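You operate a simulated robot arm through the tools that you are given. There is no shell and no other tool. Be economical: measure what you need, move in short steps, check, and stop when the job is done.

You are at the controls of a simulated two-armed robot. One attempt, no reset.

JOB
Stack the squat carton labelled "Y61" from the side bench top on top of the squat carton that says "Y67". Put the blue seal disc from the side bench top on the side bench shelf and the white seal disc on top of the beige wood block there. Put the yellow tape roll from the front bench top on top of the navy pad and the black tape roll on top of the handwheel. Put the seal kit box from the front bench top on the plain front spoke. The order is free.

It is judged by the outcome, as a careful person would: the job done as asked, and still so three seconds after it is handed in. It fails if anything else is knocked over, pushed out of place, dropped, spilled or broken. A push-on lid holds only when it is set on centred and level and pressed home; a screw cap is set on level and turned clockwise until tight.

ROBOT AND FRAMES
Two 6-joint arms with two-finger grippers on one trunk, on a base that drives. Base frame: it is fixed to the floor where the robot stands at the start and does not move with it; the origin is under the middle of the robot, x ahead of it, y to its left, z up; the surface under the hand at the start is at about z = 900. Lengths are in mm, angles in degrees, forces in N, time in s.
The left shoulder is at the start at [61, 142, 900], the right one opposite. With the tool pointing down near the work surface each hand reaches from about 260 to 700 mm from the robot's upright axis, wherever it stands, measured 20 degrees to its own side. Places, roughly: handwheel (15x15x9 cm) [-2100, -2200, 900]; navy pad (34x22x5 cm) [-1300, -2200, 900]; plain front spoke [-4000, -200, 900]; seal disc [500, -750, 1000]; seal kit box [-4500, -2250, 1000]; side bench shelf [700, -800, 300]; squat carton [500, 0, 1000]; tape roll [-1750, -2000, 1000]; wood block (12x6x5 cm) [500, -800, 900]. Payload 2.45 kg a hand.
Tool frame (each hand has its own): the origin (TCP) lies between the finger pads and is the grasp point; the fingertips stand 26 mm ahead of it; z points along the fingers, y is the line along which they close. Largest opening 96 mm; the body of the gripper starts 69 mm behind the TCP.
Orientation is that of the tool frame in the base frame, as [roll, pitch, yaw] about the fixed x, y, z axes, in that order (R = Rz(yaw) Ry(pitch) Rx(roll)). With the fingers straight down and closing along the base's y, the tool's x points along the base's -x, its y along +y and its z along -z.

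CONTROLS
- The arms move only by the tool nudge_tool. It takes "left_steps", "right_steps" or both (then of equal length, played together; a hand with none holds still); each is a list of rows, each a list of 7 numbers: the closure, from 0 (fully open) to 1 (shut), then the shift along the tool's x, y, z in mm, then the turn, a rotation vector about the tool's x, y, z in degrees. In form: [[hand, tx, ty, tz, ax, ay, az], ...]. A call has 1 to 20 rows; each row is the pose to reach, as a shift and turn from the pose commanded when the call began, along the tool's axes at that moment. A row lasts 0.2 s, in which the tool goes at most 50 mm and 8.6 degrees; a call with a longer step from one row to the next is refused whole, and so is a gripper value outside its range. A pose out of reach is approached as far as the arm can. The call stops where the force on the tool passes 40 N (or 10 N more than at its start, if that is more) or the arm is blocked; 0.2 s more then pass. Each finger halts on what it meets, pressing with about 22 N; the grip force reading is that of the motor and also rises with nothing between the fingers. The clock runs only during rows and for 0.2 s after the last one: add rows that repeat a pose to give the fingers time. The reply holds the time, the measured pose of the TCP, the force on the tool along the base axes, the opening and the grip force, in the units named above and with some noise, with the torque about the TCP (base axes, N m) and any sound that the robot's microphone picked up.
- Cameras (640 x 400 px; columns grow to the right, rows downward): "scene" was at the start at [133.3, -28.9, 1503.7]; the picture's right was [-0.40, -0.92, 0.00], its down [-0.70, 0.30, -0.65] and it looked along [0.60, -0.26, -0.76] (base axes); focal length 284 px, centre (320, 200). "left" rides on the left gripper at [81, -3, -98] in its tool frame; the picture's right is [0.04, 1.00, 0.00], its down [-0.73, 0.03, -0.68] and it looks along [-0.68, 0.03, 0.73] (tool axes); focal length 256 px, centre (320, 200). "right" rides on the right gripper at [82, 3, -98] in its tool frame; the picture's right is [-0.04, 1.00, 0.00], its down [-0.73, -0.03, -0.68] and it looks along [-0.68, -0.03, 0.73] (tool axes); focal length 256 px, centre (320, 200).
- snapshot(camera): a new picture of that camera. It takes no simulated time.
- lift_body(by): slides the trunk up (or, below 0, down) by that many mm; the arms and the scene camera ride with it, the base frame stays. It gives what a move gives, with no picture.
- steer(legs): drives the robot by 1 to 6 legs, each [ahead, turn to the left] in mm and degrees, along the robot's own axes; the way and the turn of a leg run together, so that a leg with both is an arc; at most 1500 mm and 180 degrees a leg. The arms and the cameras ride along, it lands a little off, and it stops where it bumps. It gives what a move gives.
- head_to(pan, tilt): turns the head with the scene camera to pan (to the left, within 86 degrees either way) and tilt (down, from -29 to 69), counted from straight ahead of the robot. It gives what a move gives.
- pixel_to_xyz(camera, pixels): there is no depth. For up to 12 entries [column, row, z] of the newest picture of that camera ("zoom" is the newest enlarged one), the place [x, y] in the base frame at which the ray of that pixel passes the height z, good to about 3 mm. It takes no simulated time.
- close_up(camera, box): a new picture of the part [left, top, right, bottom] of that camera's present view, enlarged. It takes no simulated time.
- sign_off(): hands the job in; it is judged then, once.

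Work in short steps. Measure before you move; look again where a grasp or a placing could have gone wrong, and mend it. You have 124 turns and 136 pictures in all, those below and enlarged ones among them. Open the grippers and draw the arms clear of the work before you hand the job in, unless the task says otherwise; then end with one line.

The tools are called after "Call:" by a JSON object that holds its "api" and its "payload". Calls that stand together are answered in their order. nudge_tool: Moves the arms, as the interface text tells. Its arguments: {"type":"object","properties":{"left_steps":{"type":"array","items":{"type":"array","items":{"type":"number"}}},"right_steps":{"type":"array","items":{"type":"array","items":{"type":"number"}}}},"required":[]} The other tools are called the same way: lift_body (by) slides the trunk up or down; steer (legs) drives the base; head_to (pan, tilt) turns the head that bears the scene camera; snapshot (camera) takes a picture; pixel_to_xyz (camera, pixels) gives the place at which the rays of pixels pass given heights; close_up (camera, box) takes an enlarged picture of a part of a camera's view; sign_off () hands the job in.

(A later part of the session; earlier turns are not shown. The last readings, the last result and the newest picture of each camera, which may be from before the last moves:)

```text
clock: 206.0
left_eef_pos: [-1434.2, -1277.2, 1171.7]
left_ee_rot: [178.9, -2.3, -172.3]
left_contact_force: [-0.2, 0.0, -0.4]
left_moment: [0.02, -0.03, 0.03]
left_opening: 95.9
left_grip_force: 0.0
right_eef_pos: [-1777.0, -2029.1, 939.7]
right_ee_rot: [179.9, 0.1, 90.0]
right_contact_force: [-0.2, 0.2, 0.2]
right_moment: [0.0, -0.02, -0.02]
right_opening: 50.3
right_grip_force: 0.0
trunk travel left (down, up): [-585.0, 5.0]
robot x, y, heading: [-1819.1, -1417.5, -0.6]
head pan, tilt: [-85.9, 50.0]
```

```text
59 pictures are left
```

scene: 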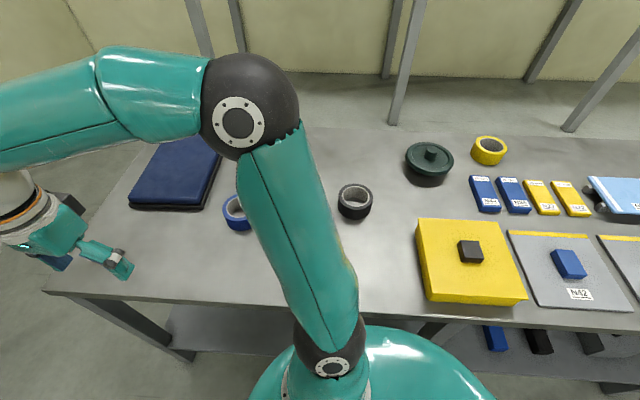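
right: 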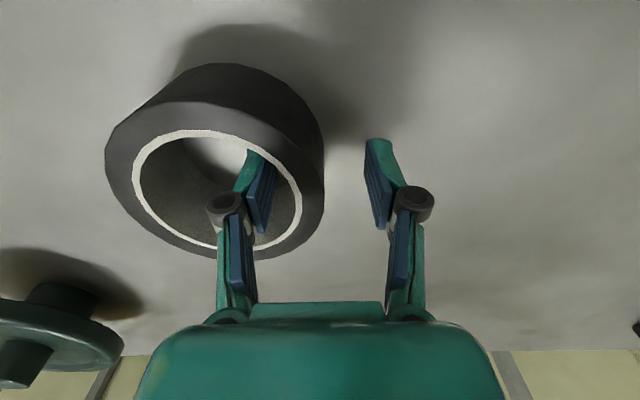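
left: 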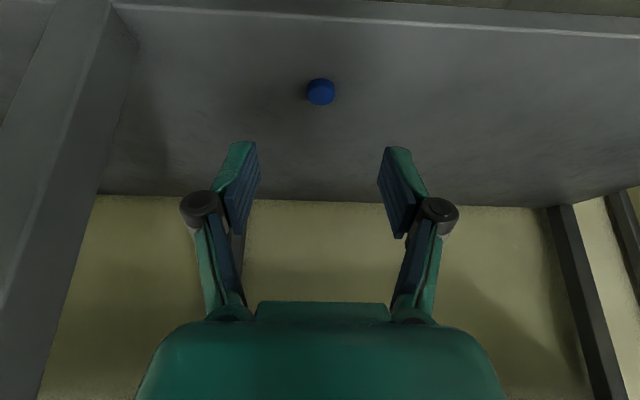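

Inner finger is in the hole. I shift 4 mm to centre on the wall, close, and lift slightly.

Call:
{"api": "nudge_tool", "payload": {"right_steps": [[0.48, 0, -4, 0, 0, 0, 0], [1, 0, -4, 0, 0, 0, 0], [1, 0, -4, 0, 0, 0, 0], [1, 0, -4, 0, 0, 0, 0], [1, 0, -4, 0, 0, 0, 0], [1, 0, -4, -20, 0, 0, 0], [1, 0, -4, -60, 0, 0, 0], [1, 0, -4, -100, 0, 0, 0]]}}

Call:
{"api": "snapshot", "payload": {"camera": "right"}}

```text
clock: 207.8
left_eef_pos: [-1434.2, -1278.1, 1171.9]
left_ee_rot: [178.9, -2.2, -172.3]
left_contact_force: [-0.3, 0.2, 0.7]
left_moment: [-0.03, -0.02, 0.0]
left_opening: 95.9
left_grip_force: 0.2
right_eef_pos: [-1782.9, -2028.6, 1039.7]
right_ee_rot: [179.9, -0.1, 90.0]
right_contact_force: [0.0, 0.0, -1.4]
right_moment: [-0.04, -0.07, -0.02]
right_opening: 15.5
right_grip_force: 22.3
trunk travel left (down, up): [-585.0, 5.0]
robot x, y, heading: [-1821.6, -1414.7, -0.4]
head pan, tilt: [-85.9, 50.0]
```

```text
58 pictures are left
```

right: 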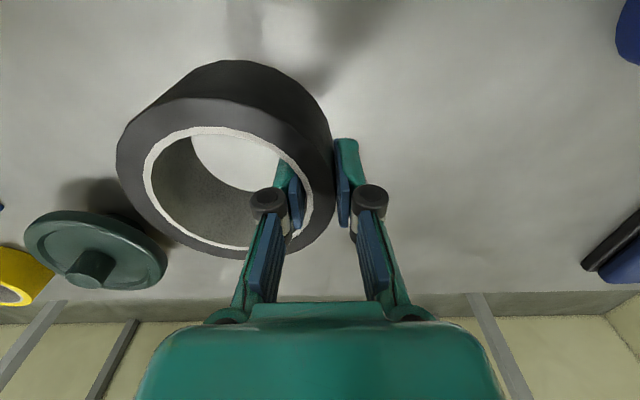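

Black roll held level by its wall (roll centre ≈ TCP −43 in x). I reverse 250 mm with a slight weave toward the bench so the handwheel comes within reach.

Call:
{"api": "steer", "payload": {"legs": [[-125, 9], [-125, -9]]}}

Call:
{"api": "head_to", "payload": {"pan": -80, "tilt": 42}}

Call:
{"api": "snapshot", "payload": {"camera": "scene"}}

Call:
{"api": "snapshot", "payload": {"camera": "right"}}

```text
clock: 210.0
left_eef_pos: [-1685.3, -1294.2, 1173.5]
left_ee_rot: [178.9, -2.2, -172.2]
left_contact_force: [0.0, 0.8, -0.2]
left_moment: [-0.06, -0.04, 0.02]
left_opening: 95.9
left_grip_force: 0.1
right_eef_pos: [-2030.6, -2048.1, 1038.4]
right_ee_rot: [179.8, -0.1, 90.2]
right_contact_force: [-0.4, -0.5, -1.5]
right_moment: [-0.01, -0.08, -0.03]
right_opening: 15.3
right_grip_force: 21.7
trunk travel left (down, up): [-585.0, 5.0]
robot x, y, heading: [-2070.2, -1435.9, -0.2]
head pan, tilt: [-85.9, 50.0]
```

```text
clock: 210.7
left_eef_pos: [-1685.7, -1294.5, 1172.4]
left_ee_rot: [178.8, -2.3, -172.0]
left_contact_force: [-0.2, -0.4, 0.0]
left_moment: [0.03, -0.01, 0.02]
left_opening: 96.0
left_grip_force: 0.2
right_eef_pos: [-2029.2, -2047.5, 1038.6]
right_ee_rot: [179.9, -0.2, 90.2]
right_contact_force: [0.0, 0.6, -2.0]
right_moment: [0.0, -0.05, -0.01]
right_opening: 15.3
right_grip_force: 22.0
trunk travel left (down, up): [-585.0, 5.0]
robot x, y, heading: [-2069.5, -1434.6, -0.5]
head pan, tilt: [-80.0, 42.0]
```

```text
57 pictures are left
```

scene: 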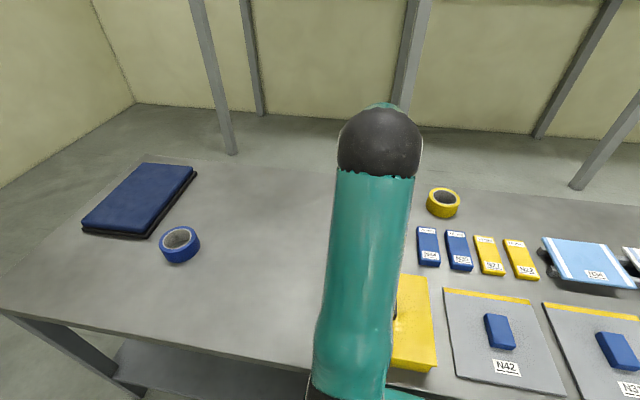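

```text
56 pictures are left
```

right: 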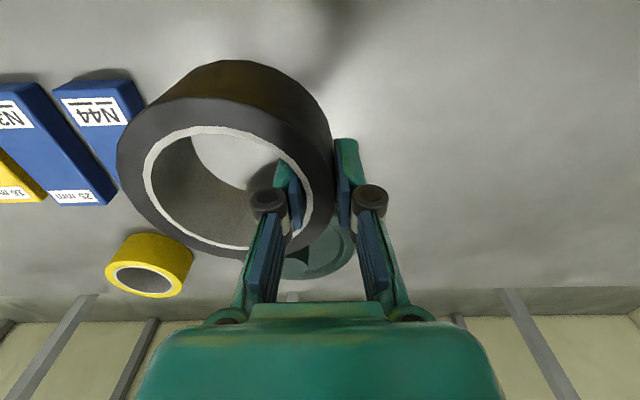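

I raise the trunk 5 mm more, and move the roll over the hub axis (target TCP (−2018,−2205)), keeping the bottom above the hub top.

Call:
{"api": "lift_body", "payload": {"by": 5}}

Call:
{"api": "nudge_tool", "payload": {"right_steps": [[1, -40, 4, -2, 0, 0, 0], [1, -80, 8, -4, 0, 0, 0], [1, -120, 11.5, -4, 0, 0, 0], [1, -157, 11.5, -4, 0, 0, 0], [1, -157, 11.5, -4, 0, 0, 0]]}}

Call:
{"api": "snapshot", "payload": {"camera": "right"}}

Call:
{"api": "snapshot", "payload": {"camera": "scene"}}

```text
clock: 211.2
left_eef_pos: [-1684.2, -1295.0, 1177.4]
left_ee_rot: [178.9, -2.2, -172.1]
left_contact_force: [0.3, -0.6, 0.3]
left_moment: [0.02, 0.04, 0.01]
left_opening: 96.1
left_grip_force: 0.0
right_eef_pos: [-2029.6, -2048.2, 1043.4]
right_ee_rot: [179.8, 0.0, 90.2]
right_contact_force: [0.7, 0.2, -2.6]
right_moment: [0.01, -0.06, 0.0]
right_opening: 15.7
right_grip_force: 22.3
trunk travel left (down, up): [-590.0, 0.0]
robot x, y, heading: [-2069.2, -1437.6, -0.4]
head pan, tilt: [-80.0, 42.0]
```

```text
clock: 212.4
left_eef_pos: [-1684.1, -1293.5, 1177.3]
left_ee_rot: [178.9, -2.2, -172.1]
left_contact_force: [0.1, 0.1, 1.2]
left_moment: [-0.04, 0.0, 0.0]
left_opening: 96.1
left_grip_force: 0.0
right_eef_pos: [-2017.4, -2203.8, 1047.4]
right_ee_rot: [179.8, -0.1, 90.2]
right_contact_force: [0.2, 0.6, -1.7]
right_moment: [0.0, -0.06, -0.01]
right_opening: 15.1
right_grip_force: 22.3
trunk travel left (down, up): [-590.0, 0.0]
robot x, y, heading: [-2068.5, -1434.9, -0.2]
head pan, tilt: [-80.0, 42.0]
```

```text
55 pictures are left
```

right: 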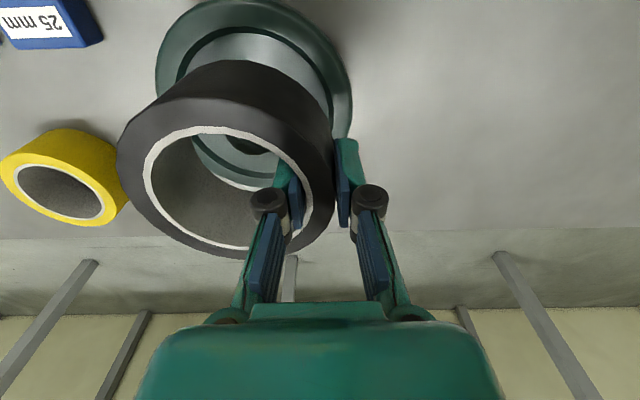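

```text
54 pictures are left
```

scene: 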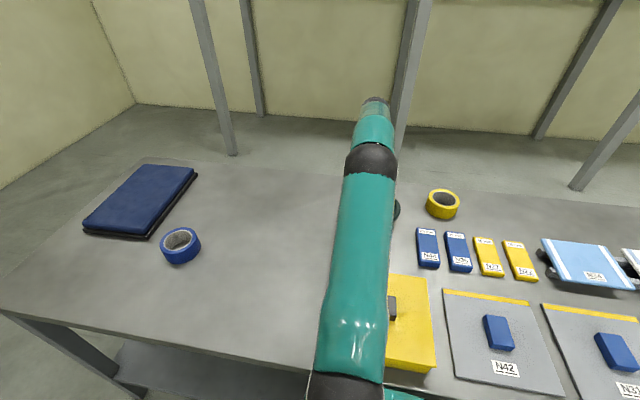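

Reached. Through the hand camera I check the wheel's rim and hub position relative to the roll.

Call:
{"api": "close_up", "payload": {"camera": "right", "box": [110, 0, 370, 260]}}

Call:
{"api": "pixel_to_xyz", "payload": {"camera": "right", "pixels": [[156, 80, 950], [352, 95, 950], [156, 80, 960], [352, 95, 960], [245, 0, 955], [250, 152, 985]]}}

```text
1.54 times, centred on (240, 130) of right
```

zoom: 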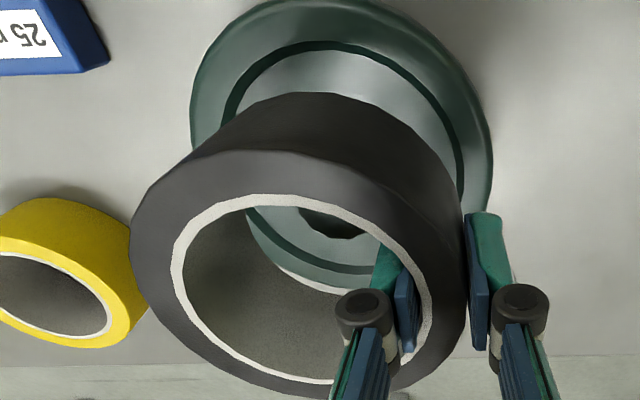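

```text
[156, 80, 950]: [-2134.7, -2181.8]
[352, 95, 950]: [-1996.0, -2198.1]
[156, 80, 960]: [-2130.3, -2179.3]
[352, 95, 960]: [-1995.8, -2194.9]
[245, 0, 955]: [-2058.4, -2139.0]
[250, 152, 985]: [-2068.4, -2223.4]
```

Hub centre ≈ (−2068,−2206); roll centre ≈ (−2060.5,−2205), so the hub passes freely through the hole. I shift 2 mm and lower 50 mm, then creep.

Call:
{"api": "nudge_tool", "payload": {"right_steps": [[1, -2, -2, 15, 0, 0, 0], [1, -2, -2, 30, 0, 0, 0], [1, -2, -2, 42, 0, 0, 0], [1, -2, -2, 50, 0, 0, 0], [1, -2, -2, 50, 0, 0, 0]]}}

Call:
{"api": "snapshot", "payload": {"camera": "right"}}

```text
clock: 213.6
left_eef_pos: [-1684.5, -1295.0, 1178.1]
left_ee_rot: [178.9, -2.2, -172.2]
left_contact_force: [-0.8, -0.1, 0.0]
left_moment: [-0.01, 0.0, -0.06]
left_opening: 95.8
left_grip_force: 0.1
right_eef_pos: [-2020.2, -2207.3, 998.7]
right_ee_rot: [179.9, -0.1, 90.3]
right_contact_force: [0.8, 0.3, -1.5]
right_moment: [0.0, -0.07, 0.01]
right_opening: 15.3
right_grip_force: 22.8
trunk travel left (down, up): [-590.0, 0.0]
robot x, y, heading: [-2069.1, -1435.4, -0.3]
head pan, tilt: [-80.0, 42.0]
```

```text
52 pictures are left
```

right: 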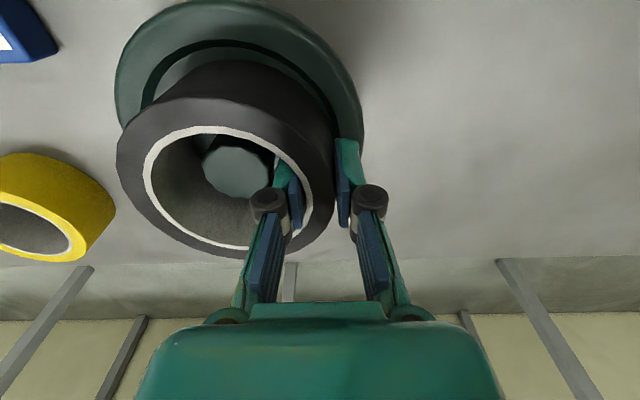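

The hub shows centred in the hole. I creep down in 2 mm rows until contact.

Call:
{"api": "nudge_tool", "payload": {"right_steps": [[1, 0, 0, 4, 0, 0, 0], [1, 0, 0, 7, 0, 0, 0], [1, 0, 0, 9, 0, 0, 0], [1, 0, 0, 11, 0, 0, 0], [1, 0, 0, 11, 0, 0, 0]]}}

```text
clock: 214.8
left_eef_pos: [-1684.6, -1293.0, 1177.5]
left_ee_rot: [179.0, -2.3, -172.1]
left_contact_force: [1.1, 0.0, -0.1]
left_moment: [0.02, 0.01, 0.04]
left_opening: 95.8
left_grip_force: 0.0
right_eef_pos: [-2018.6, -2205.6, 988.1]
right_ee_rot: [179.8, 0.2, 90.2]
right_contact_force: [3.7, -4.3, 17.3]
right_moment: [-0.11, -0.1, -0.04]
right_opening: 15.4
right_grip_force: 22.1
trunk travel left (down, up): [-590.0, 0.0]
robot x, y, heading: [-2074.0, -1437.8, -0.2]
head pan, tilt: [-80.0, 42.0]
```

Contact at TCP 988. I open only ~6 mm per finger and rise straight up, then open fully.

Call:
{"api": "nudge_tool", "payload": {"right_steps": [[1, 0, 0, -1, 0, 0, 0], [0.75, 0, 0, -1, 0, 0, 0], [0.72, 0, 0, -1, 0, 0, 0], [0.72, 0, 0, -1, 0, 0, 0], [0.72, 0, 0, -20, 0, 0, 0], [0.72, 0, 0, -45, 0, 0, 0], [0.72, 20, 0, -55, 0, 0, 0], [0.5, 60, 0, -60, 0, 0, 0], [0.48, 100, 0, -60, 0, 0, 0]]}}

Call:
{"api": "snapshot", "payload": {"camera": "right"}}

```text
clock: 216.8
left_eef_pos: [-1684.4, -1293.4, 1177.0]
left_ee_rot: [179.0, -2.3, -172.1]
left_contact_force: [-0.2, 0.6, 0.6]
left_moment: [-0.01, -0.02, 0.0]
left_opening: 96.2
left_grip_force: 0.0
right_eef_pos: [-2021.4, -2104.3, 1046.7]
right_ee_rot: [179.8, 0.0, 90.2]
right_contact_force: [0.3, -0.1, 0.2]
right_moment: [-0.04, -0.01, 0.01]
right_opening: 49.9
right_grip_force: 0.0
trunk travel left (down, up): [-590.0, 0.0]
robot x, y, heading: [-2072.9, -1433.0, -0.4]
head pan, tilt: [-80.0, 42.0]
```

```text
51 pictures are left
```

right: 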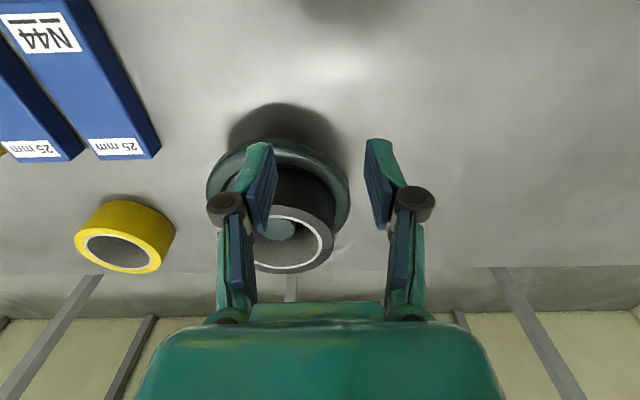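

Black roll sits over the handwheel hub. Next the yellow roll: I reverse 190 mm and tilt the right tool 25° outward for reach.

Call:
{"api": "steer", "payload": {"legs": [[-190, 0]]}}

Call:
{"api": "nudge_tool", "payload": {"right_steps": [[0.48, 0, 0, -10, 0, -6.5, 0], [0.48, 0, 0, -10, 0, -13, 0], [0.48, 0, 0, -10, 0, -19, 0], [0.48, 0, 0, -10, 0, -25, 0], [0.48, 0, 0, -10, 0, -25, 0]]}}

Call:
{"api": "snapshot", "payload": {"camera": "right"}}

Call:
{"api": "snapshot", "payload": {"camera": "scene"}}

```text
clock: 218.3
left_eef_pos: [-1869.7, -1290.9, 1177.9]
left_ee_rot: [178.9, -2.1, -171.7]
left_contact_force: [0.5, 0.2, -0.3]
left_moment: [0.03, -0.05, 0.01]
left_opening: 96.0
left_grip_force: 0.0
right_eef_pos: [-2204.0, -2103.8, 1044.2]
right_ee_rot: [179.9, -0.1, 90.6]
right_contact_force: [-0.4, 0.2, -0.5]
right_moment: [0.02, -0.07, 0.01]
right_opening: 50.0
right_grip_force: 0.1
trunk travel left (down, up): [-590.0, 0.0]
robot x, y, heading: [-2254.8, -1435.8, 0.3]
head pan, tilt: [-80.0, 42.0]
```

```text
clock: 219.6
left_eef_pos: [-1870.7, -1291.8, 1177.6]
left_ee_rot: [178.9, -2.1, -171.7]
left_contact_force: [0.0, 0.6, 0.4]
left_moment: [-0.02, -0.01, 0.02]
left_opening: 96.1
left_grip_force: 0.0
right_eef_pos: [-2202.1, -2104.3, 1055.0]
right_ee_rot: [179.9, 25.0, 90.5]
right_contact_force: [0.0, 0.4, -1.3]
right_moment: [-0.02, -0.03, 0.01]
right_opening: 50.0
right_grip_force: 0.1
trunk travel left (down, up): [-590.0, 0.0]
robot x, y, heading: [-2259.0, -1436.2, 0.4]
head pan, tilt: [-80.0, 42.0]
```

```text
50 pictures are left
```

right: 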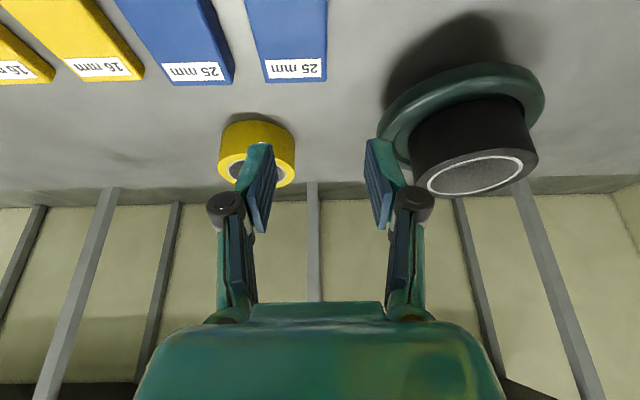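

```text
49 pictures are left
```

scene: 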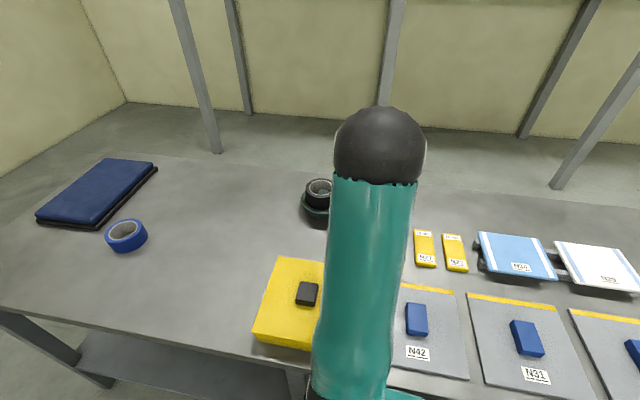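

Yellow roll seen at (257,150). I move to hover above its +x wall at (−2244,−2284,1045).

Call:
{"api": "nudge_tool", "payload": {"right_steps": [[0.48, -32, -9, 17, 0, 0, 0], [0.48, -64, -18, 34, 0, 0, 0], [0.48, -96, -27, 51, 0, 0, 0], [0.48, -128, -36, 68, 0, 0, 0], [0.48, -159, -42, 85, 0, 0, 0], [0.48, -159, -42, 85, 0, 0, 0]]}}

Call:
{"api": "snapshot", "payload": {"camera": "right"}}

```text
clock: 220.9
left_eef_pos: [-1869.2, -1289.8, 1178.4]
left_ee_rot: [179.0, -2.2, -171.7]
left_contact_force: [0.8, -0.2, -0.6]
left_moment: [0.0, 0.0, 0.01]
left_opening: 96.0
left_grip_force: 0.1
right_eef_pos: [-2240.6, -2283.2, 1047.1]
right_ee_rot: [179.9, 25.0, 90.5]
right_contact_force: [-0.4, -0.7, -0.6]
right_moment: [-0.01, 0.02, 0.01]
right_opening: 50.0
right_grip_force: 0.1
trunk travel left (down, up): [-590.0, 0.0]
robot x, y, heading: [-2251.5, -1436.6, 0.3]
head pan, tilt: [-80.0, 42.0]
```

```text
48 pictures are left
```

right: 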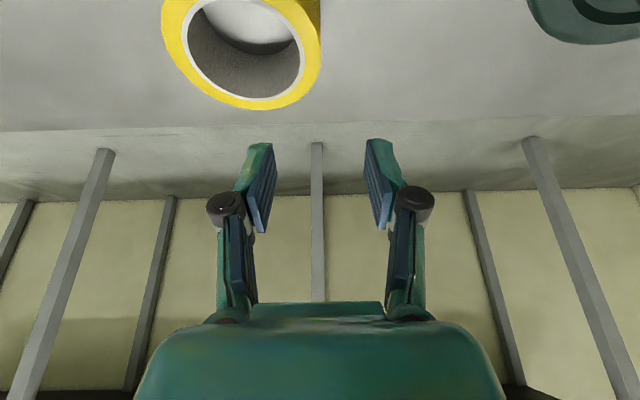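

Call:
{"api": "pixel_to_xyz", "payload": {"camera": "right", "pixels": [[320, 50, 948], [163, 30, 948], [240, 109, 948], [250, 98, 948], [306, 60, 948], [182, 25, 948], [255, 110, 948]]}}

```text
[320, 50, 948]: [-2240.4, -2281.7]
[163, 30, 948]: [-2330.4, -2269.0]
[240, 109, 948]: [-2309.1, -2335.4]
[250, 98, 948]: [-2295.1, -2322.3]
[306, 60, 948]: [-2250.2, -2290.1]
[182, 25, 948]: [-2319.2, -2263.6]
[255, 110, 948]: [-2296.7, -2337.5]
```

Roll centre (−2287,−2288) confirmed. I descend straight down to z 942 with the inner finger in the hole.

Call:
{"api": "nudge_tool", "payload": {"right_steps": [[0.48, 10, -3.5, 24, 0, 0, 0], [0.48, 21, -3.5, 48, 0, 0, 0], [0.48, 32, -3.5, 72, 0, 0, 0], [0.48, 43, -3.5, 95.7, 0, 0, 0], [0.48, 43, -3.5, 95.7, 0, 0, 0]]}}

Call:
{"api": "snapshot", "payload": {"camera": "right"}}

```text
clock: 222.2
left_eef_pos: [-1869.3, -1291.8, 1177.0]
left_ee_rot: [178.8, -2.2, -171.8]
left_contact_force: [0.7, 0.2, 0.2]
left_moment: [0.01, -0.02, -0.01]
left_opening: 96.1
left_grip_force: 0.1
right_eef_pos: [-2245.9, -2284.2, 941.0]
right_ee_rot: [179.9, 24.9, 90.5]
right_contact_force: [0.2, 0.3, 0.1]
right_moment: [0.0, 0.02, -0.01]
right_opening: 50.2
right_grip_force: 0.1
trunk travel left (down, up): [-590.0, 0.0]
robot x, y, heading: [-2257.2, -1435.4, 0.3]
head pan, tilt: [-80.0, 42.0]
```

```text
47 pictures are left
```

right: 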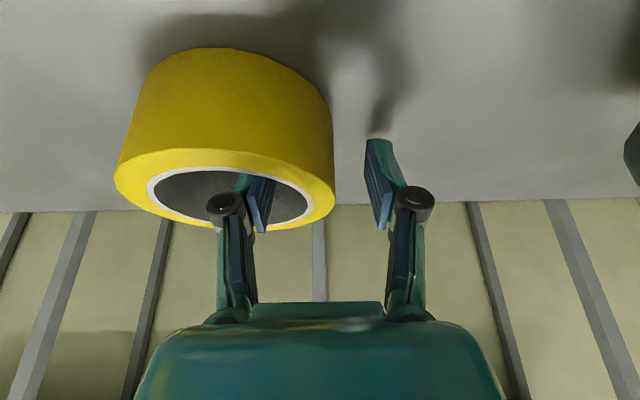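

Finger is inside the hole. I close on the wall and lift.

Call:
{"api": "nudge_tool", "payload": {"right_steps": [[1, 0, 0, 0, 0, 0, 0], [1, 0, 0, 0, 0, 0, 0], [1, 0, 0, 0, 0, 0, 0], [1, 0, 0, 0, 0, 0, 0], [1, -8, 0, -18, 0, 0, 0], [1, -25, 0, -54, 0, 0, 0], [1, -42, 0, -90, 0, 0, 0]]}}

Call:
{"api": "snapshot", "payload": {"camera": "right"}}

```text
clock: 223.8
left_eef_pos: [-1869.4, -1291.4, 1178.1]
left_ee_rot: [178.8, -2.2, -171.7]
left_contact_force: [0.9, 0.7, -0.6]
left_moment: [0.0, 0.0, 0.01]
left_opening: 96.0
left_grip_force: 0.1
right_eef_pos: [-2245.8, -2285.9, 1039.5]
right_ee_rot: [180.0, 24.9, 90.6]
right_contact_force: [-0.1, 0.1, -1.4]
right_moment: [0.01, -0.07, 0.02]
right_opening: 17.0
right_grip_force: 22.4
trunk travel left (down, up): [-590.0, 0.0]
robot x, y, heading: [-2255.2, -1439.5, 0.2]
head pan, tilt: [-80.0, 42.0]
```

```text
46 pictures are left
```

right: 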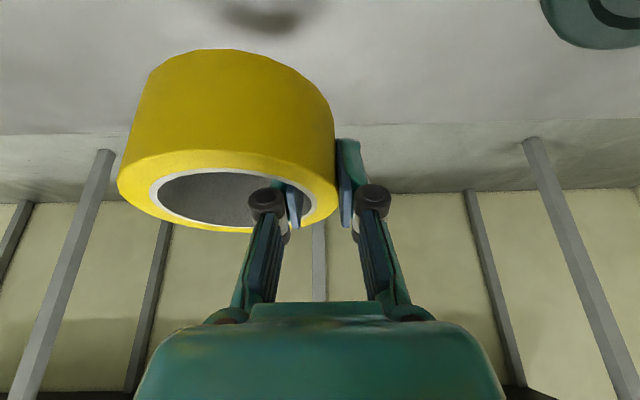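

Yellow roll held. I draw it back toward the robot and up, clear of the handwheel, and query the pad's corners from the last scene picture.

Call:
{"api": "nudge_tool", "payload": {"right_steps": [[1, 30, 0, -21, 0, 0, 0], [1, 60, 0, -43, 0, 0, 0], [1, 90, 0, -64, 0, 0, 0], [1, 120, 0, -85, 0, 0, 0], [1, 150, 0, -107, 0, 0, 0], [1, 180, 0, -128, 0, 0, 0], [1, 210, 0, -149, 0, 0, 0], [1, 240, 0, -171, 0, 0, 0], [1, 270, 0, -192, 0, 0, 0]]}}

Call:
{"api": "pixel_to_xyz", "payload": {"camera": "scene", "pixels": [[100, 158, 950], [156, 163, 950], [112, 226, 950], [37, 213, 950]]}}

```text
clock: 225.8
left_eef_pos: [-1868.6, -1290.4, 1176.6]
left_ee_rot: [179.0, -2.3, -171.6]
left_contact_force: [-0.3, 0.8, -0.3]
left_moment: [-0.05, -0.03, 0.03]
left_opening: 96.1
left_grip_force: 0.0
right_eef_pos: [-2246.7, -1958.3, 1098.3]
right_ee_rot: [179.8, 25.0, 90.6]
right_contact_force: [-0.2, 0.1, -1.1]
right_moment: [-0.02, -0.06, 0.01]
right_opening: 17.1
right_grip_force: 21.9
trunk travel left (down, up): [-590.0, 0.0]
robot x, y, heading: [-2258.2, -1436.4, 0.3]
head pan, tilt: [-80.0, 42.0]
```

```text
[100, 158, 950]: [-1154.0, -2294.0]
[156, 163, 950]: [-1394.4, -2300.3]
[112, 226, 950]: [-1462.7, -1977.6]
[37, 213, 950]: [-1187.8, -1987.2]
```

Pad is around x −1155…−1400. I drive ahead 960 along the bench and look.

Call:
{"api": "steer", "payload": {"legs": [[480, 0], [480, 0]]}}

Call:
{"api": "head_to", "payload": {"pan": -70, "tilt": 48}}

Call:
{"api": "snapshot", "payload": {"camera": "scene"}}

Call:
{"api": "snapshot", "payload": {"camera": "right"}}

```text
clock: 231.2
left_eef_pos: [-902.4, -1290.2, 1177.8]
left_ee_rot: [178.8, -2.3, -171.6]
left_contact_force: [0.4, -0.1, -0.2]
left_moment: [-0.01, 0.02, -0.01]
left_opening: 96.2
left_grip_force: 0.1
right_eef_pos: [-1280.2, -1957.4, 1098.6]
right_ee_rot: [179.8, 24.8, 90.6]
right_contact_force: [0.3, -0.5, -1.3]
right_moment: [0.02, -0.06, -0.06]
right_opening: 17.0
right_grip_force: 22.4
trunk travel left (down, up): [-590.0, 0.0]
robot x, y, heading: [-1290.8, -1436.3, 0.6]
head pan, tilt: [-80.0, 42.0]
```

```text
clock: 231.9
left_eef_pos: [-902.7, -1289.3, 1177.4]
left_ee_rot: [178.9, -2.2, -171.8]
left_contact_force: [0.1, -0.1, 0.0]
left_moment: [0.0, 0.01, -0.01]
left_opening: 95.9
left_grip_force: 0.1
right_eef_pos: [-1280.2, -1957.8, 1098.8]
right_ee_rot: [180.0, 24.9, 90.6]
right_contact_force: [0.5, -1.4, -2.3]
right_moment: [0.05, -0.1, 0.02]
right_opening: 17.0
right_grip_force: 21.7
trunk travel left (down, up): [-590.0, 0.0]
robot x, y, heading: [-1286.9, -1435.2, 0.3]
head pan, tilt: [-70.0, 48.0]
```

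```text
45 pictures are left
```

scene: 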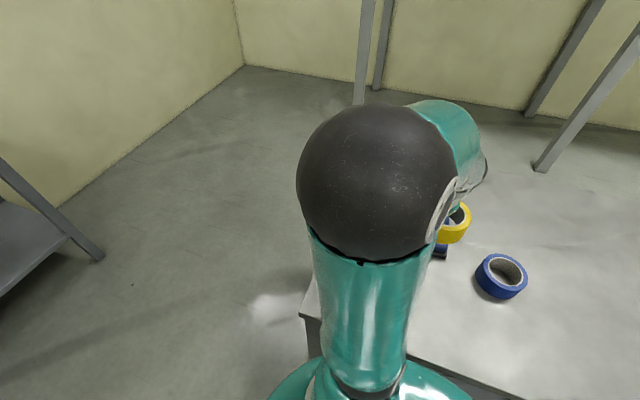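

```text
44 pictures are left
```

right: 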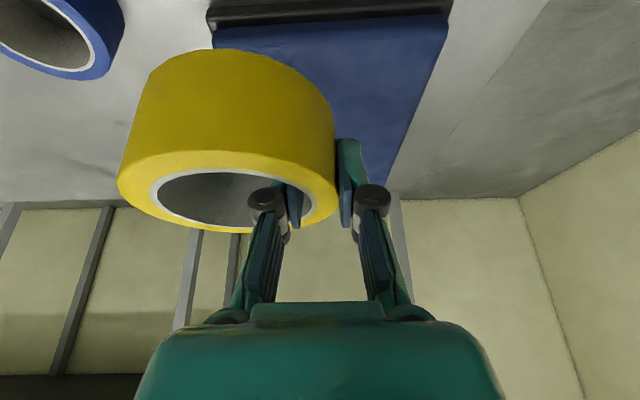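

Pad corners are visible in the hand camera. I query them.

Call:
{"api": "pixel_to_xyz", "payload": {"camera": "right", "pixels": [[214, 45, 950], [449, 15, 950], [395, 185, 950], [207, 10, 935], [452, 3, 935], [418, 100, 950]]}}

```text
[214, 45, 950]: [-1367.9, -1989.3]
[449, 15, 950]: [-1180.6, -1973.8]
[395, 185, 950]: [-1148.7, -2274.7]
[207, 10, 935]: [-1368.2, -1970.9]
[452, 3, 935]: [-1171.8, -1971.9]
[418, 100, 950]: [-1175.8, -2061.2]
```

Pad spans about x −1370…−1170, y −1980…−2300. I bring the roll centre to (−1270,−2120), 20 mm above the pad.

Call:
{"api": "nudge_tool", "payload": {"right_steps": [[1, -29, 10, 13, 0, 0, 0], [1, -58, 20, 27, 0, 0, 0], [1, -86, 31, 40, 0, 0, 0], [1, -115, 42, 54, 0, 0, 0], [1, -143, 52, 67, 0, 0, 0], [1, -125, 52, 107, 0, 0, 0], [1, -106, 52, 147, 0, 0, 0], [1, -106, 52, 147, 0, 0, 0]]}}

Call:
{"api": "snapshot", "payload": {"camera": "right"}}

```text
clock: 233.7
left_eef_pos: [-903.4, -1288.7, 1178.6]
left_ee_rot: [178.9, -2.2, -171.7]
left_contact_force: [0.1, -0.8, -0.2]
left_moment: [-0.01, 0.02, 0.0]
left_opening: 95.9
left_grip_force: 0.2
right_eef_pos: [-1226.7, -2115.0, 1009.4]
right_ee_rot: [180.0, 25.0, 90.7]
right_contact_force: [-0.6, 0.8, -1.0]
right_moment: [-0.01, -0.04, 0.03]
right_opening: 17.1
right_grip_force: 21.7
trunk travel left (down, up): [-590.0, 0.0]
robot x, y, heading: [-1288.8, -1432.4, 0.2]
head pan, tilt: [-70.0, 48.0]
```

```text
43 pictures are left
```

right: 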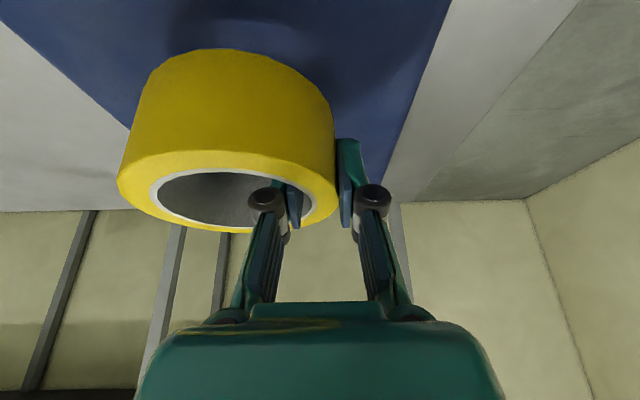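

Well over the pad. I lower with small rows until contact.

Call:
{"api": "nudge_tool", "payload": {"right_steps": [[1, 3.4, 0, 7.2, 0, 0, 0], [1, 6.3, 0, 13.6, 0, 0, 0], [1, 7.2, 0, 15.4, 0, 0, 0], [1, 8, 0, 17.2, 0, 0, 0], [1, 8, 0, 17.2, 0, 0, 0]]}}

```text
clock: 234.9
left_eef_pos: [-902.8, -1290.0, 1178.7]
left_ee_rot: [178.8, -2.1, -171.7]
left_contact_force: [0.1, -0.5, 0.6]
left_moment: [0.0, 0.0, 0.0]
left_opening: 96.1
left_grip_force: 0.1
right_eef_pos: [-1225.3, -2114.8, 990.1]
right_ee_rot: [179.9, 24.9, 90.6]
right_contact_force: [0.3, 0.1, -0.6]
right_moment: [0.0, -0.06, -0.03]
right_opening: 17.2
right_grip_force: 21.5
trunk travel left (down, up): [-590.0, 0.0]
robot x, y, heading: [-1290.4, -1434.1, 0.2]
head pan, tilt: [-70.0, 48.0]
```

Call:
{"api": "nudge_tool", "payload": {"right_steps": [[1, 0.9, 0, 1.8, 0, 0, 0], [1, 1.7, 0, 3.6, 0, 0, 0], [1, 2.1, 0, 4.5, 0, 0, 0], [1, 2.1, 0, 4.5, 0, 0, 0]]}}

```text
clock: 235.9
left_eef_pos: [-903.3, -1290.2, 1179.2]
left_ee_rot: [178.9, -2.2, -171.7]
left_contact_force: [0.8, 0.7, -0.1]
left_moment: [0.0, -0.01, 0.02]
left_opening: 96.0
left_grip_force: 0.0
right_eef_pos: [-1226.2, -2114.9, 984.3]
right_ee_rot: [179.9, 24.9, 90.6]
right_contact_force: [-0.4, 0.4, -1.3]
right_moment: [0.02, -0.09, -0.03]
right_opening: 16.9
right_grip_force: 22.1
trunk travel left (down, up): [-590.0, 0.0]
robot x, y, heading: [-1288.6, -1432.5, 0.3]
head pan, tilt: [-70.0, 48.0]
```

Still free at 984; I check with a picture before continuing.

Call:
{"api": "close_up", "payload": {"camera": "right", "box": [90, 0, 410, 240]}}

Call:
{"api": "nudge_tool", "payload": {"right_steps": [[1, 0.9, 0, 1.8, 0, 0, 0], [1, 1.7, 0, 3.6, 0, 0, 0], [1, 2.1, 0, 4.5, 0, 0, 0], [1, 2.1, 0, 4.5, 0, 0, 0]]}}

```text
1.67 times, centred on (250, 120) of right
```

zoom: 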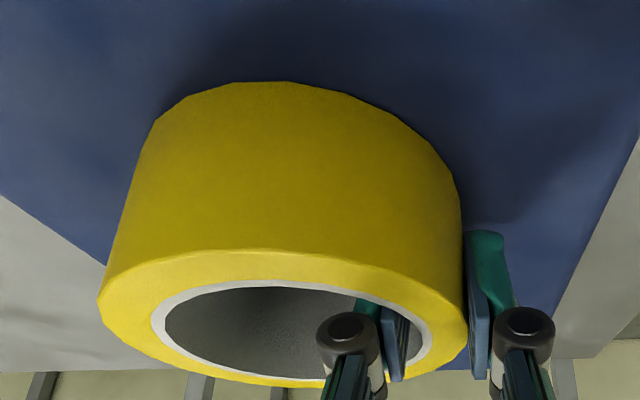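

```text
clock: 236.9
left_eef_pos: [-904.1, -1287.7, 1178.1]
left_ee_rot: [179.1, -2.2, -171.7]
left_contact_force: [0.1, 0.4, 1.0]
left_moment: [-0.02, 0.01, 0.02]
left_opening: 96.0
left_grip_force: 0.1
right_eef_pos: [-1226.6, -2116.7, 984.6]
right_ee_rot: [179.9, 25.3, 90.6]
right_contact_force: [-2.2, -2.0, 22.2]
right_moment: [0.19, -0.04, 0.03]
right_opening: 17.4
right_grip_force: 22.4
trunk travel left (down, up): [-590.0, 0.0]
robot x, y, heading: [-1291.3, -1436.7, 0.4]
head pan, tilt: [-70.0, 48.0]
```

Contact at ~984 (22 N). I ease 2 mm, open, and withdraw upward along the tool.

Call:
{"api": "nudge_tool", "payload": {"right_steps": [[1, -1.5, 0, -3, 0, 0, 0], [0.7, -1.5, 0, -3, 0, 0, 0], [0.6, -1.5, 0, -3, 0, 0, 0], [0.6, -1.5, 0, -3, 0, 0, 0], [0.6, -8, 0, -20, 0, 0, 0], [0.6, -22, 0, -50, 0, 0, 0], [0.6, -38, 0, -90, 0, 0, 0], [0.4, -20, 0, -120, 0, 0, 0], [0.2, 10, 0, -150, 0, 0, 0], [0, 40, 0, -180, 0, 0, 0]]}}

Call:
{"api": "snapshot", "payload": {"camera": "right"}}

```text
clock: 239.1
left_eef_pos: [-903.3, -1287.5, 1178.0]
left_ee_rot: [179.0, -2.3, -171.6]
left_contact_force: [0.1, 0.3, -0.2]
left_moment: [-0.06, 0.01, 0.04]
left_opening: 96.0
left_grip_force: 0.0
right_eef_pos: [-1227.8, -2000.7, 1128.3]
right_ee_rot: [180.0, 25.0, 90.6]
right_contact_force: [0.5, -0.1, -0.5]
right_moment: [-0.03, 0.02, 0.0]
right_opening: 95.8
right_grip_force: 0.0
trunk travel left (down, up): [-590.0, 0.0]
robot x, y, heading: [-1287.4, -1434.5, 0.3]
head pan, tilt: [-70.0, 48.0]
```

```text
41 pictures are left
```

right: 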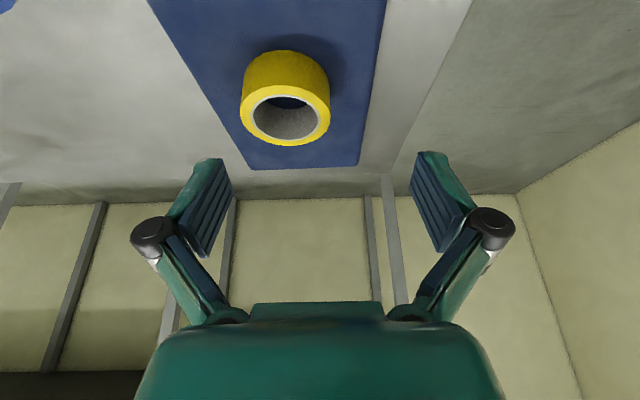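

Yellow roll rests on the pad. Now the seal kit box: I pull the right hand back over the bench edge, and reverse ~3100 mm along the bench with a slight outward heading.

Call:
{"api": "nudge_tool", "payload": {"right_steps": [[0, 40, 0, -20, 0, 6, 0], [0, 80, 0, -40, 0, 12, 0], [0, 120, 0, -60, 0, 18, 0], [0, 160, 0, -80, 0, 25, 0], [0, 200, 0, -95, 0, 25, 0], [0, 226, 0, -106, 0, 25, 0]]}}

Call:
{"api": "steer", "payload": {"legs": [[0, -1.5], [-1050, 0], [-1050, 0]]}}

Call:
{"api": "head_to", "payload": {"pan": -86, "tilt": 30}}

Call:
{"api": "snapshot", "payload": {"camera": "scene"}}

```text
clock: 240.5
left_eef_pos: [-903.2, -1289.0, 1178.9]
left_ee_rot: [178.9, -2.3, -171.8]
left_contact_force: [-0.5, -1.0, 0.4]
left_moment: [0.03, 0.02, 0.01]
left_opening: 95.9
left_grip_force: 0.2
right_eef_pos: [-1226.9, -1761.8, 1102.4]
right_ee_rot: [178.8, -12.0, 91.5]
right_contact_force: [0.5, -0.2, 0.0]
right_moment: [-0.03, 0.0, -0.02]
right_opening: 96.0
right_grip_force: 0.0
trunk travel left (down, up): [-590.0, 0.0]
robot x, y, heading: [-1287.6, -1431.7, 0.3]
head pan, tilt: [-70.0, 48.0]
stopped in row 6 (right hand): the arm was blocked; the commanded pose is now the measured one
```

```text
clock: 251.5
left_eef_pos: [-3018.3, -1283.1, 1178.3]
left_ee_rot: [178.9, -2.1, -171.5]
left_contact_force: [0.0, -0.7, 0.5]
left_moment: [0.01, 0.03, 0.0]
left_opening: 96.1
left_grip_force: 0.1
right_eef_pos: [-3342.1, -1755.8, 1103.4]
right_ee_rot: [179.0, -12.0, 91.4]
right_contact_force: [-0.1, 0.1, -0.5]
right_moment: [-0.01, -0.04, 0.0]
right_opening: 96.2
right_grip_force: 0.1
trunk travel left (down, up): [-590.0, 0.0]
robot x, y, heading: [-3404.0, -1427.4, 0.4]
head pan, tilt: [-70.0, 48.0]
```

```text
clock: 252.3
left_eef_pos: [-3018.3, -1283.1, 1179.1]
left_ee_rot: [178.9, -2.2, -171.6]
left_contact_force: [-0.4, -0.4, 0.1]
left_moment: [0.01, -0.03, -0.03]
left_opening: 96.0
left_grip_force: 0.0
right_eef_pos: [-3342.0, -1755.7, 1103.2]
right_ee_rot: [178.9, -12.1, 91.5]
right_contact_force: [0.0, 0.3, -0.4]
right_moment: [0.0, 0.01, -0.01]
right_opening: 96.0
right_grip_force: 0.1
trunk travel left (down, up): [-590.0, 0.0]
robot x, y, heading: [-3405.5, -1426.5, 0.5]
head pan, tilt: [-85.9, 30.0]
```

```text
40 pictures are left
```

scene: 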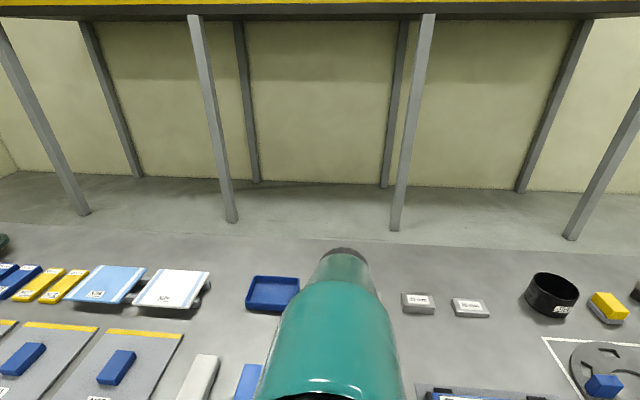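

No seal kit box in view yet. I reverse another 900 mm and look again.

Call:
{"api": "steer", "payload": {"legs": [[0, -1], [-900, 0]]}}

Call:
{"api": "head_to", "payload": {"pan": -86, "tilt": 40}}

Call:
{"api": "snapshot", "payload": {"camera": "scene"}}

```text
clock: 257.4
left_eef_pos: [-3917.9, -1284.0, 1180.2]
left_ee_rot: [178.9, -2.3, -170.9]
left_contact_force: [-0.5, 0.5, -0.9]
left_moment: [0.0, -0.01, -0.02]
left_opening: 96.1
left_grip_force: 0.1
right_eef_pos: [-4236.3, -1760.4, 1102.1]
right_ee_rot: [178.9, -12.2, 92.2]
right_contact_force: [0.8, 0.2, -0.3]
right_moment: [0.01, -0.01, 0.03]
right_opening: 96.2
right_grip_force: 0.0
trunk travel left (down, up): [-590.0, 0.0]
robot x, y, heading: [-4304.3, -1435.0, 1.3]
head pan, tilt: [-85.9, 30.0]
```

```text
clock: 258.2
left_eef_pos: [-3918.2, -1283.7, 1179.5]
left_ee_rot: [178.8, -2.2, -170.9]
left_contact_force: [-0.6, -0.4, 0.0]
left_moment: [0.02, -0.01, 0.0]
left_opening: 96.1
left_grip_force: 0.1
right_eef_pos: [-4235.3, -1761.3, 1102.1]
right_ee_rot: [178.9, -12.2, 92.3]
right_contact_force: [0.1, 1.0, 0.8]
right_moment: [0.02, 0.02, -0.01]
right_opening: 96.0
right_grip_force: 0.0
trunk travel left (down, up): [-590.0, 0.0]
robot x, y, heading: [-4300.6, -1431.5, 1.2]
head pan, tilt: [-85.9, 40.0]
```

```text
39 pictures are left
```

scene: 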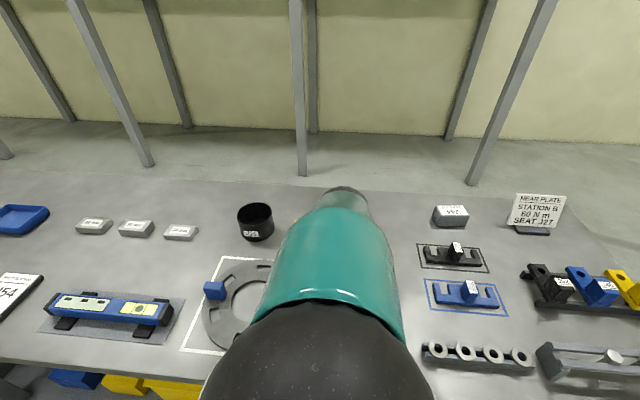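

I enlarge the grey box at (450,214) to read it; the arm hides part of the middle.

Call:
{"api": "close_up", "payload": {"camera": "scene", "box": [410, 190, 580, 310]}}

Call:
{"api": "pixel_to_xyz", "payload": {"camera": "scene", "pixels": [[450, 228, 900], [255, 238, 900], [340, 195, 930]]}}

```text
3.33 times, centred on (495, 250) of scene
```

zoom: 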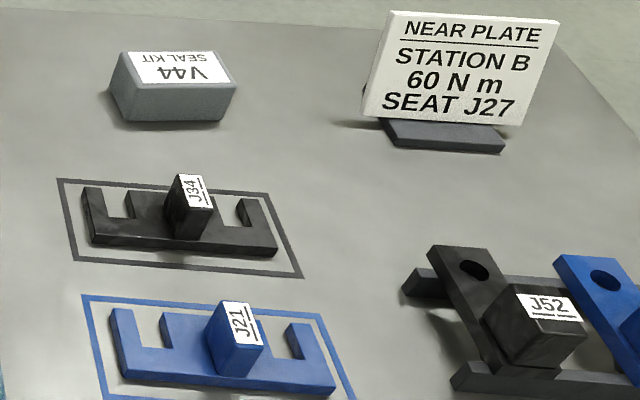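

```text
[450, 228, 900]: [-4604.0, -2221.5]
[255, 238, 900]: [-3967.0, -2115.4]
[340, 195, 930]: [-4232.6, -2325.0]
```

The grey box reads "V44 SEAL KIT". Other small grey boxes lie at the left; I read those too.

Call:
{"api": "close_up", "payload": {"camera": "scene", "box": [60, 200, 220, 250]}}

Call:
{"api": "close_up", "payload": {"camera": "scene", "box": [425, 195, 480, 235]}}

Call:
{"api": "head_to", "payload": {"pan": 60, "tilt": 30}}

Call:
{"api": "snapshot", "payload": {"camera": "scene"}}

```text
4.00 times, centred on (140, 225) of scene
```

zoom: 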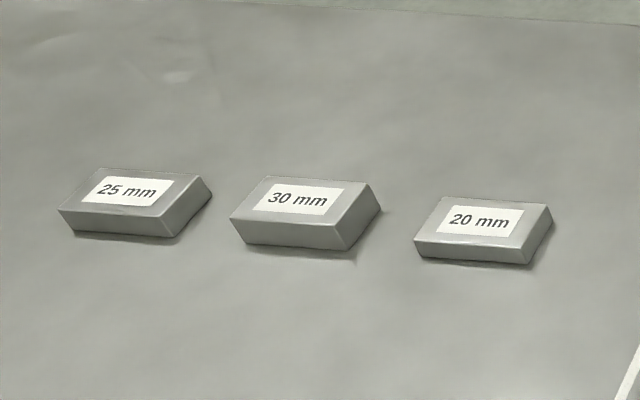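

```text
10.00 times, centred on (452, 215) of scene
```

zoom: 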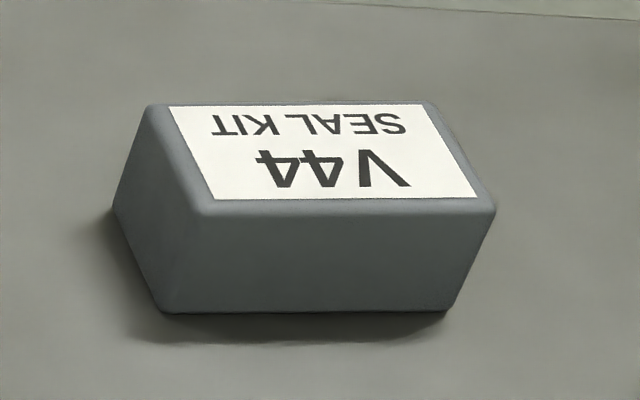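

```text
clock: 260.5
left_eef_pos: [-3916.6, -1282.5, 1179.0]
left_ee_rot: [178.9, -2.1, -170.8]
left_contact_force: [-0.8, -0.1, -0.2]
left_moment: [0.01, -0.01, 0.01]
left_opening: 95.6
left_grip_force: 0.0
right_eef_pos: [-4236.4, -1759.9, 1102.2]
right_ee_rot: [179.0, -12.3, 92.1]
right_contact_force: [-0.5, 0.6, 0.0]
right_moment: [-0.03, -0.01, 0.01]
right_opening: 96.1
right_grip_force: 0.1
trunk travel left (down, up): [-590.0, 0.0]
robot x, y, heading: [-4303.2, -1433.2, 1.2]
head pan, tilt: [60.0, 30.0]
```

```text
35 pictures are left
```

scene: 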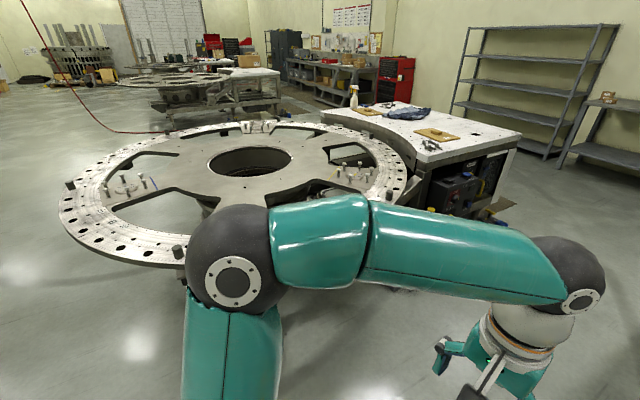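

V44 SEAL KIT is the box. I measure its corners from the stored enlargement.

Call:
{"api": "pixel_to_xyz", "payload": {"camera": "zoom", "pixels": [[163, 312, 900], [448, 312, 900], [205, 212, 930], [495, 210, 930], [205, 212, 940], [495, 210, 940], [150, 103, 935], [430, 102, 935], [205, 212, 935], [495, 210, 935], [113, 205, 900]]}}

```text
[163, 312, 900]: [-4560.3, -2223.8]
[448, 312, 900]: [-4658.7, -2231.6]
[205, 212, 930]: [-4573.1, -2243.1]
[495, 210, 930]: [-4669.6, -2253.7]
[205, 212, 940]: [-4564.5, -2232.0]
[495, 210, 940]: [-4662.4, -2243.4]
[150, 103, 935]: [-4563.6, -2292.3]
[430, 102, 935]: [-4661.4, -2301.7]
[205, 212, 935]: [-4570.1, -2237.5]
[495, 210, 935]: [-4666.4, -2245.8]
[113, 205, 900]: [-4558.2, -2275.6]
```

Box: centre ≈ (−4607,−2259), 99×55, height ~45, yaw ≈ +6°. To reach it vertically I nose the base toward the bench: reverse 500, then forward on an arc to heading −17°.

Call:
{"api": "steer", "payload": {"legs": [[0, -2], [-500, 0], [150, -16], [60, 0]]}}

Call:
{"api": "head_to", "payload": {"pan": -60, "tilt": 45}}

Call:
{"api": "snapshot", "payload": {"camera": "scene"}}

```text
clock: 265.4
left_eef_pos: [-4160.9, -1417.5, 1169.8]
left_ee_rot: [-179.8, -3.2, 171.5]
left_contact_force: [-0.9, -0.5, 0.0]
left_moment: [-0.02, 0.0, 0.0]
left_opening: 95.8
left_grip_force: 0.0
right_eef_pos: [-4630.3, -1774.0, 1111.5]
right_ee_rot: [179.4, -10.2, 76.3]
right_contact_force: [0.9, 0.7, 0.4]
right_moment: [-0.02, -0.01, 0.0]
right_opening: 95.9
right_grip_force: 0.1
trunk travel left (down, up): [-590.0, 0.0]
robot x, y, heading: [-4600.3, -1459.6, -17.7]
head pan, tilt: [60.0, 30.0]
stopped in leg 4: the robot was blocked; the commanded pose is now the measured one
```

```text
clock: 267.4
left_eef_pos: [-4161.2, -1417.9, 1168.9]
left_ee_rot: [-179.8, -3.3, 171.4]
left_contact_force: [0.2, -0.1, -1.0]
left_moment: [0.02, 0.0, 0.01]
left_opening: 96.2
left_grip_force: 0.0
right_eef_pos: [-4629.0, -1774.4, 1110.5]
right_ee_rot: [179.5, -10.1, 76.1]
right_contact_force: [0.7, 0.2, 0.8]
right_moment: [0.02, 0.0, 0.01]
right_opening: 96.0
right_grip_force: 0.0
trunk travel left (down, up): [-590.0, 0.0]
robot x, y, heading: [-4593.7, -1463.3, -17.4]
head pan, tilt: [-60.0, 45.0]
```

```text
34 pictures are left
```

scene: 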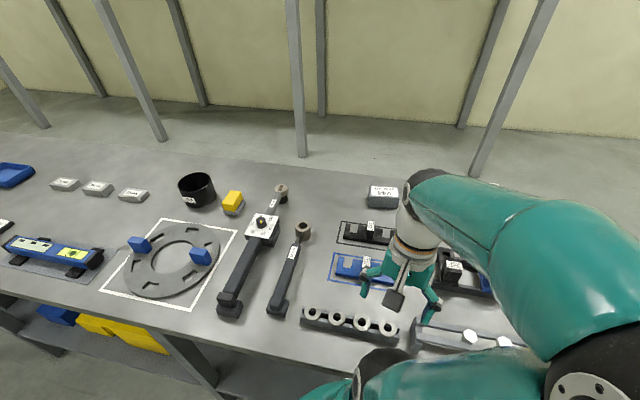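

Box is in view at (382,195) and within reach. I level the right hand and carry it toward the box at safe height.

Call:
{"api": "nudge_tool", "payload": {"right_steps": [[0, -42, 12, -1, 0, -2.5, 0], [0, -84, 25, -1, 0, -5, 0], [0, -126, 37, -2, 0, -7.5, 0], [0, -168, 50, -3, 0, -10.1, 0], [0, -210, 63, -4, 0, -10.1, 0], [0, -252, 75, -4, 0, -10.1, 0], [0, -294, 88, -5, 0, -10.1, 0], [0, -336, 100, -6, 0, -10.1, 0], [0, -378, 113, -7, 0, -10.1, 0], [0, -412, 123, -7.4, 0, -10.1, 0], [0, -412, 123, -7.4, 0, -10.1, 0]]}}

Call:
{"api": "nudge_tool", "payload": {"right_steps": [[0, 0, 0, 0, 0, 0, 8], [0, 0, 0, 0, 0, 0, 16], [0, 0, 0, 0, 0, 0, 24], [0, 0, 0, 0, 0, 0, 32], [0, 0, 0, 0, 0, 0, 40], [0, 0, 0, 0, 0, 0, 48], [0, 0, 0, 0, 0, 0, 56], [0, 0, 0, 0, 0, 0, 64], [0, 0, 0, 0, 0, 0, 70.3], [0, 0, 0, 0, 0, 0, 70.3]]}}

Call:
{"api": "snapshot", "payload": {"camera": "right"}}

```text
clock: 267.8
left_eef_pos: [-4139.5, -1423.4, 1159.0]
left_ee_rot: [-179.9, -4.3, 171.4]
left_contact_force: [0.9, 0.0, 0.1]
left_moment: [-0.02, -0.03, 0.0]
left_opening: 95.9
left_grip_force: 0.0
right_eef_pos: [-4610.3, -1798.3, 1105.4]
right_ee_rot: [-179.6, -8.9, 76.0]
right_contact_force: [0.1, -0.5, -0.5]
right_moment: [-0.03, -0.02, -0.03]
right_opening: 95.9
right_grip_force: 0.1
trunk travel left (down, up): [-590.0, 0.0]
robot x, y, heading: [-4595.6, -1464.4, -17.7]
head pan, tilt: [-60.0, 45.0]
stopped in row 1 (right hand): the arm was blocked; the commanded pose is now the measured one
```

```text
clock: 268.1
left_eef_pos: [-4121.5, -1428.7, 1150.6]
left_ee_rot: [179.9, -5.4, 171.5]
left_contact_force: [0.4, -0.3, 1.0]
left_moment: [-0.04, -0.01, 0.0]
left_opening: 95.9
left_grip_force: 0.0
right_eef_pos: [-4593.9, -1804.2, 1102.9]
right_ee_rot: [-178.1, -8.8, 72.6]
right_contact_force: [-0.2, -0.1, 0.1]
right_moment: [0.01, 0.0, -0.02]
right_opening: 96.2
right_grip_force: 0.1
trunk travel left (down, up): [-590.0, 0.0]
robot x, y, heading: [-4594.0, -1461.5, -17.2]
head pan, tilt: [-60.0, 45.0]
stopped in row 1 (right hand): the arm was blocked; the commanded pose is now the measured one
```

```text
33 pictures are left
```

right: 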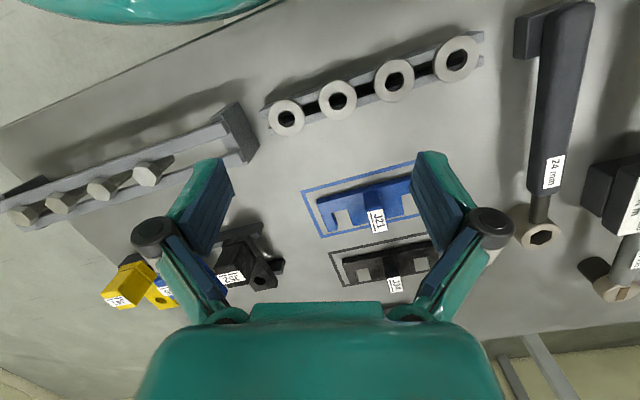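

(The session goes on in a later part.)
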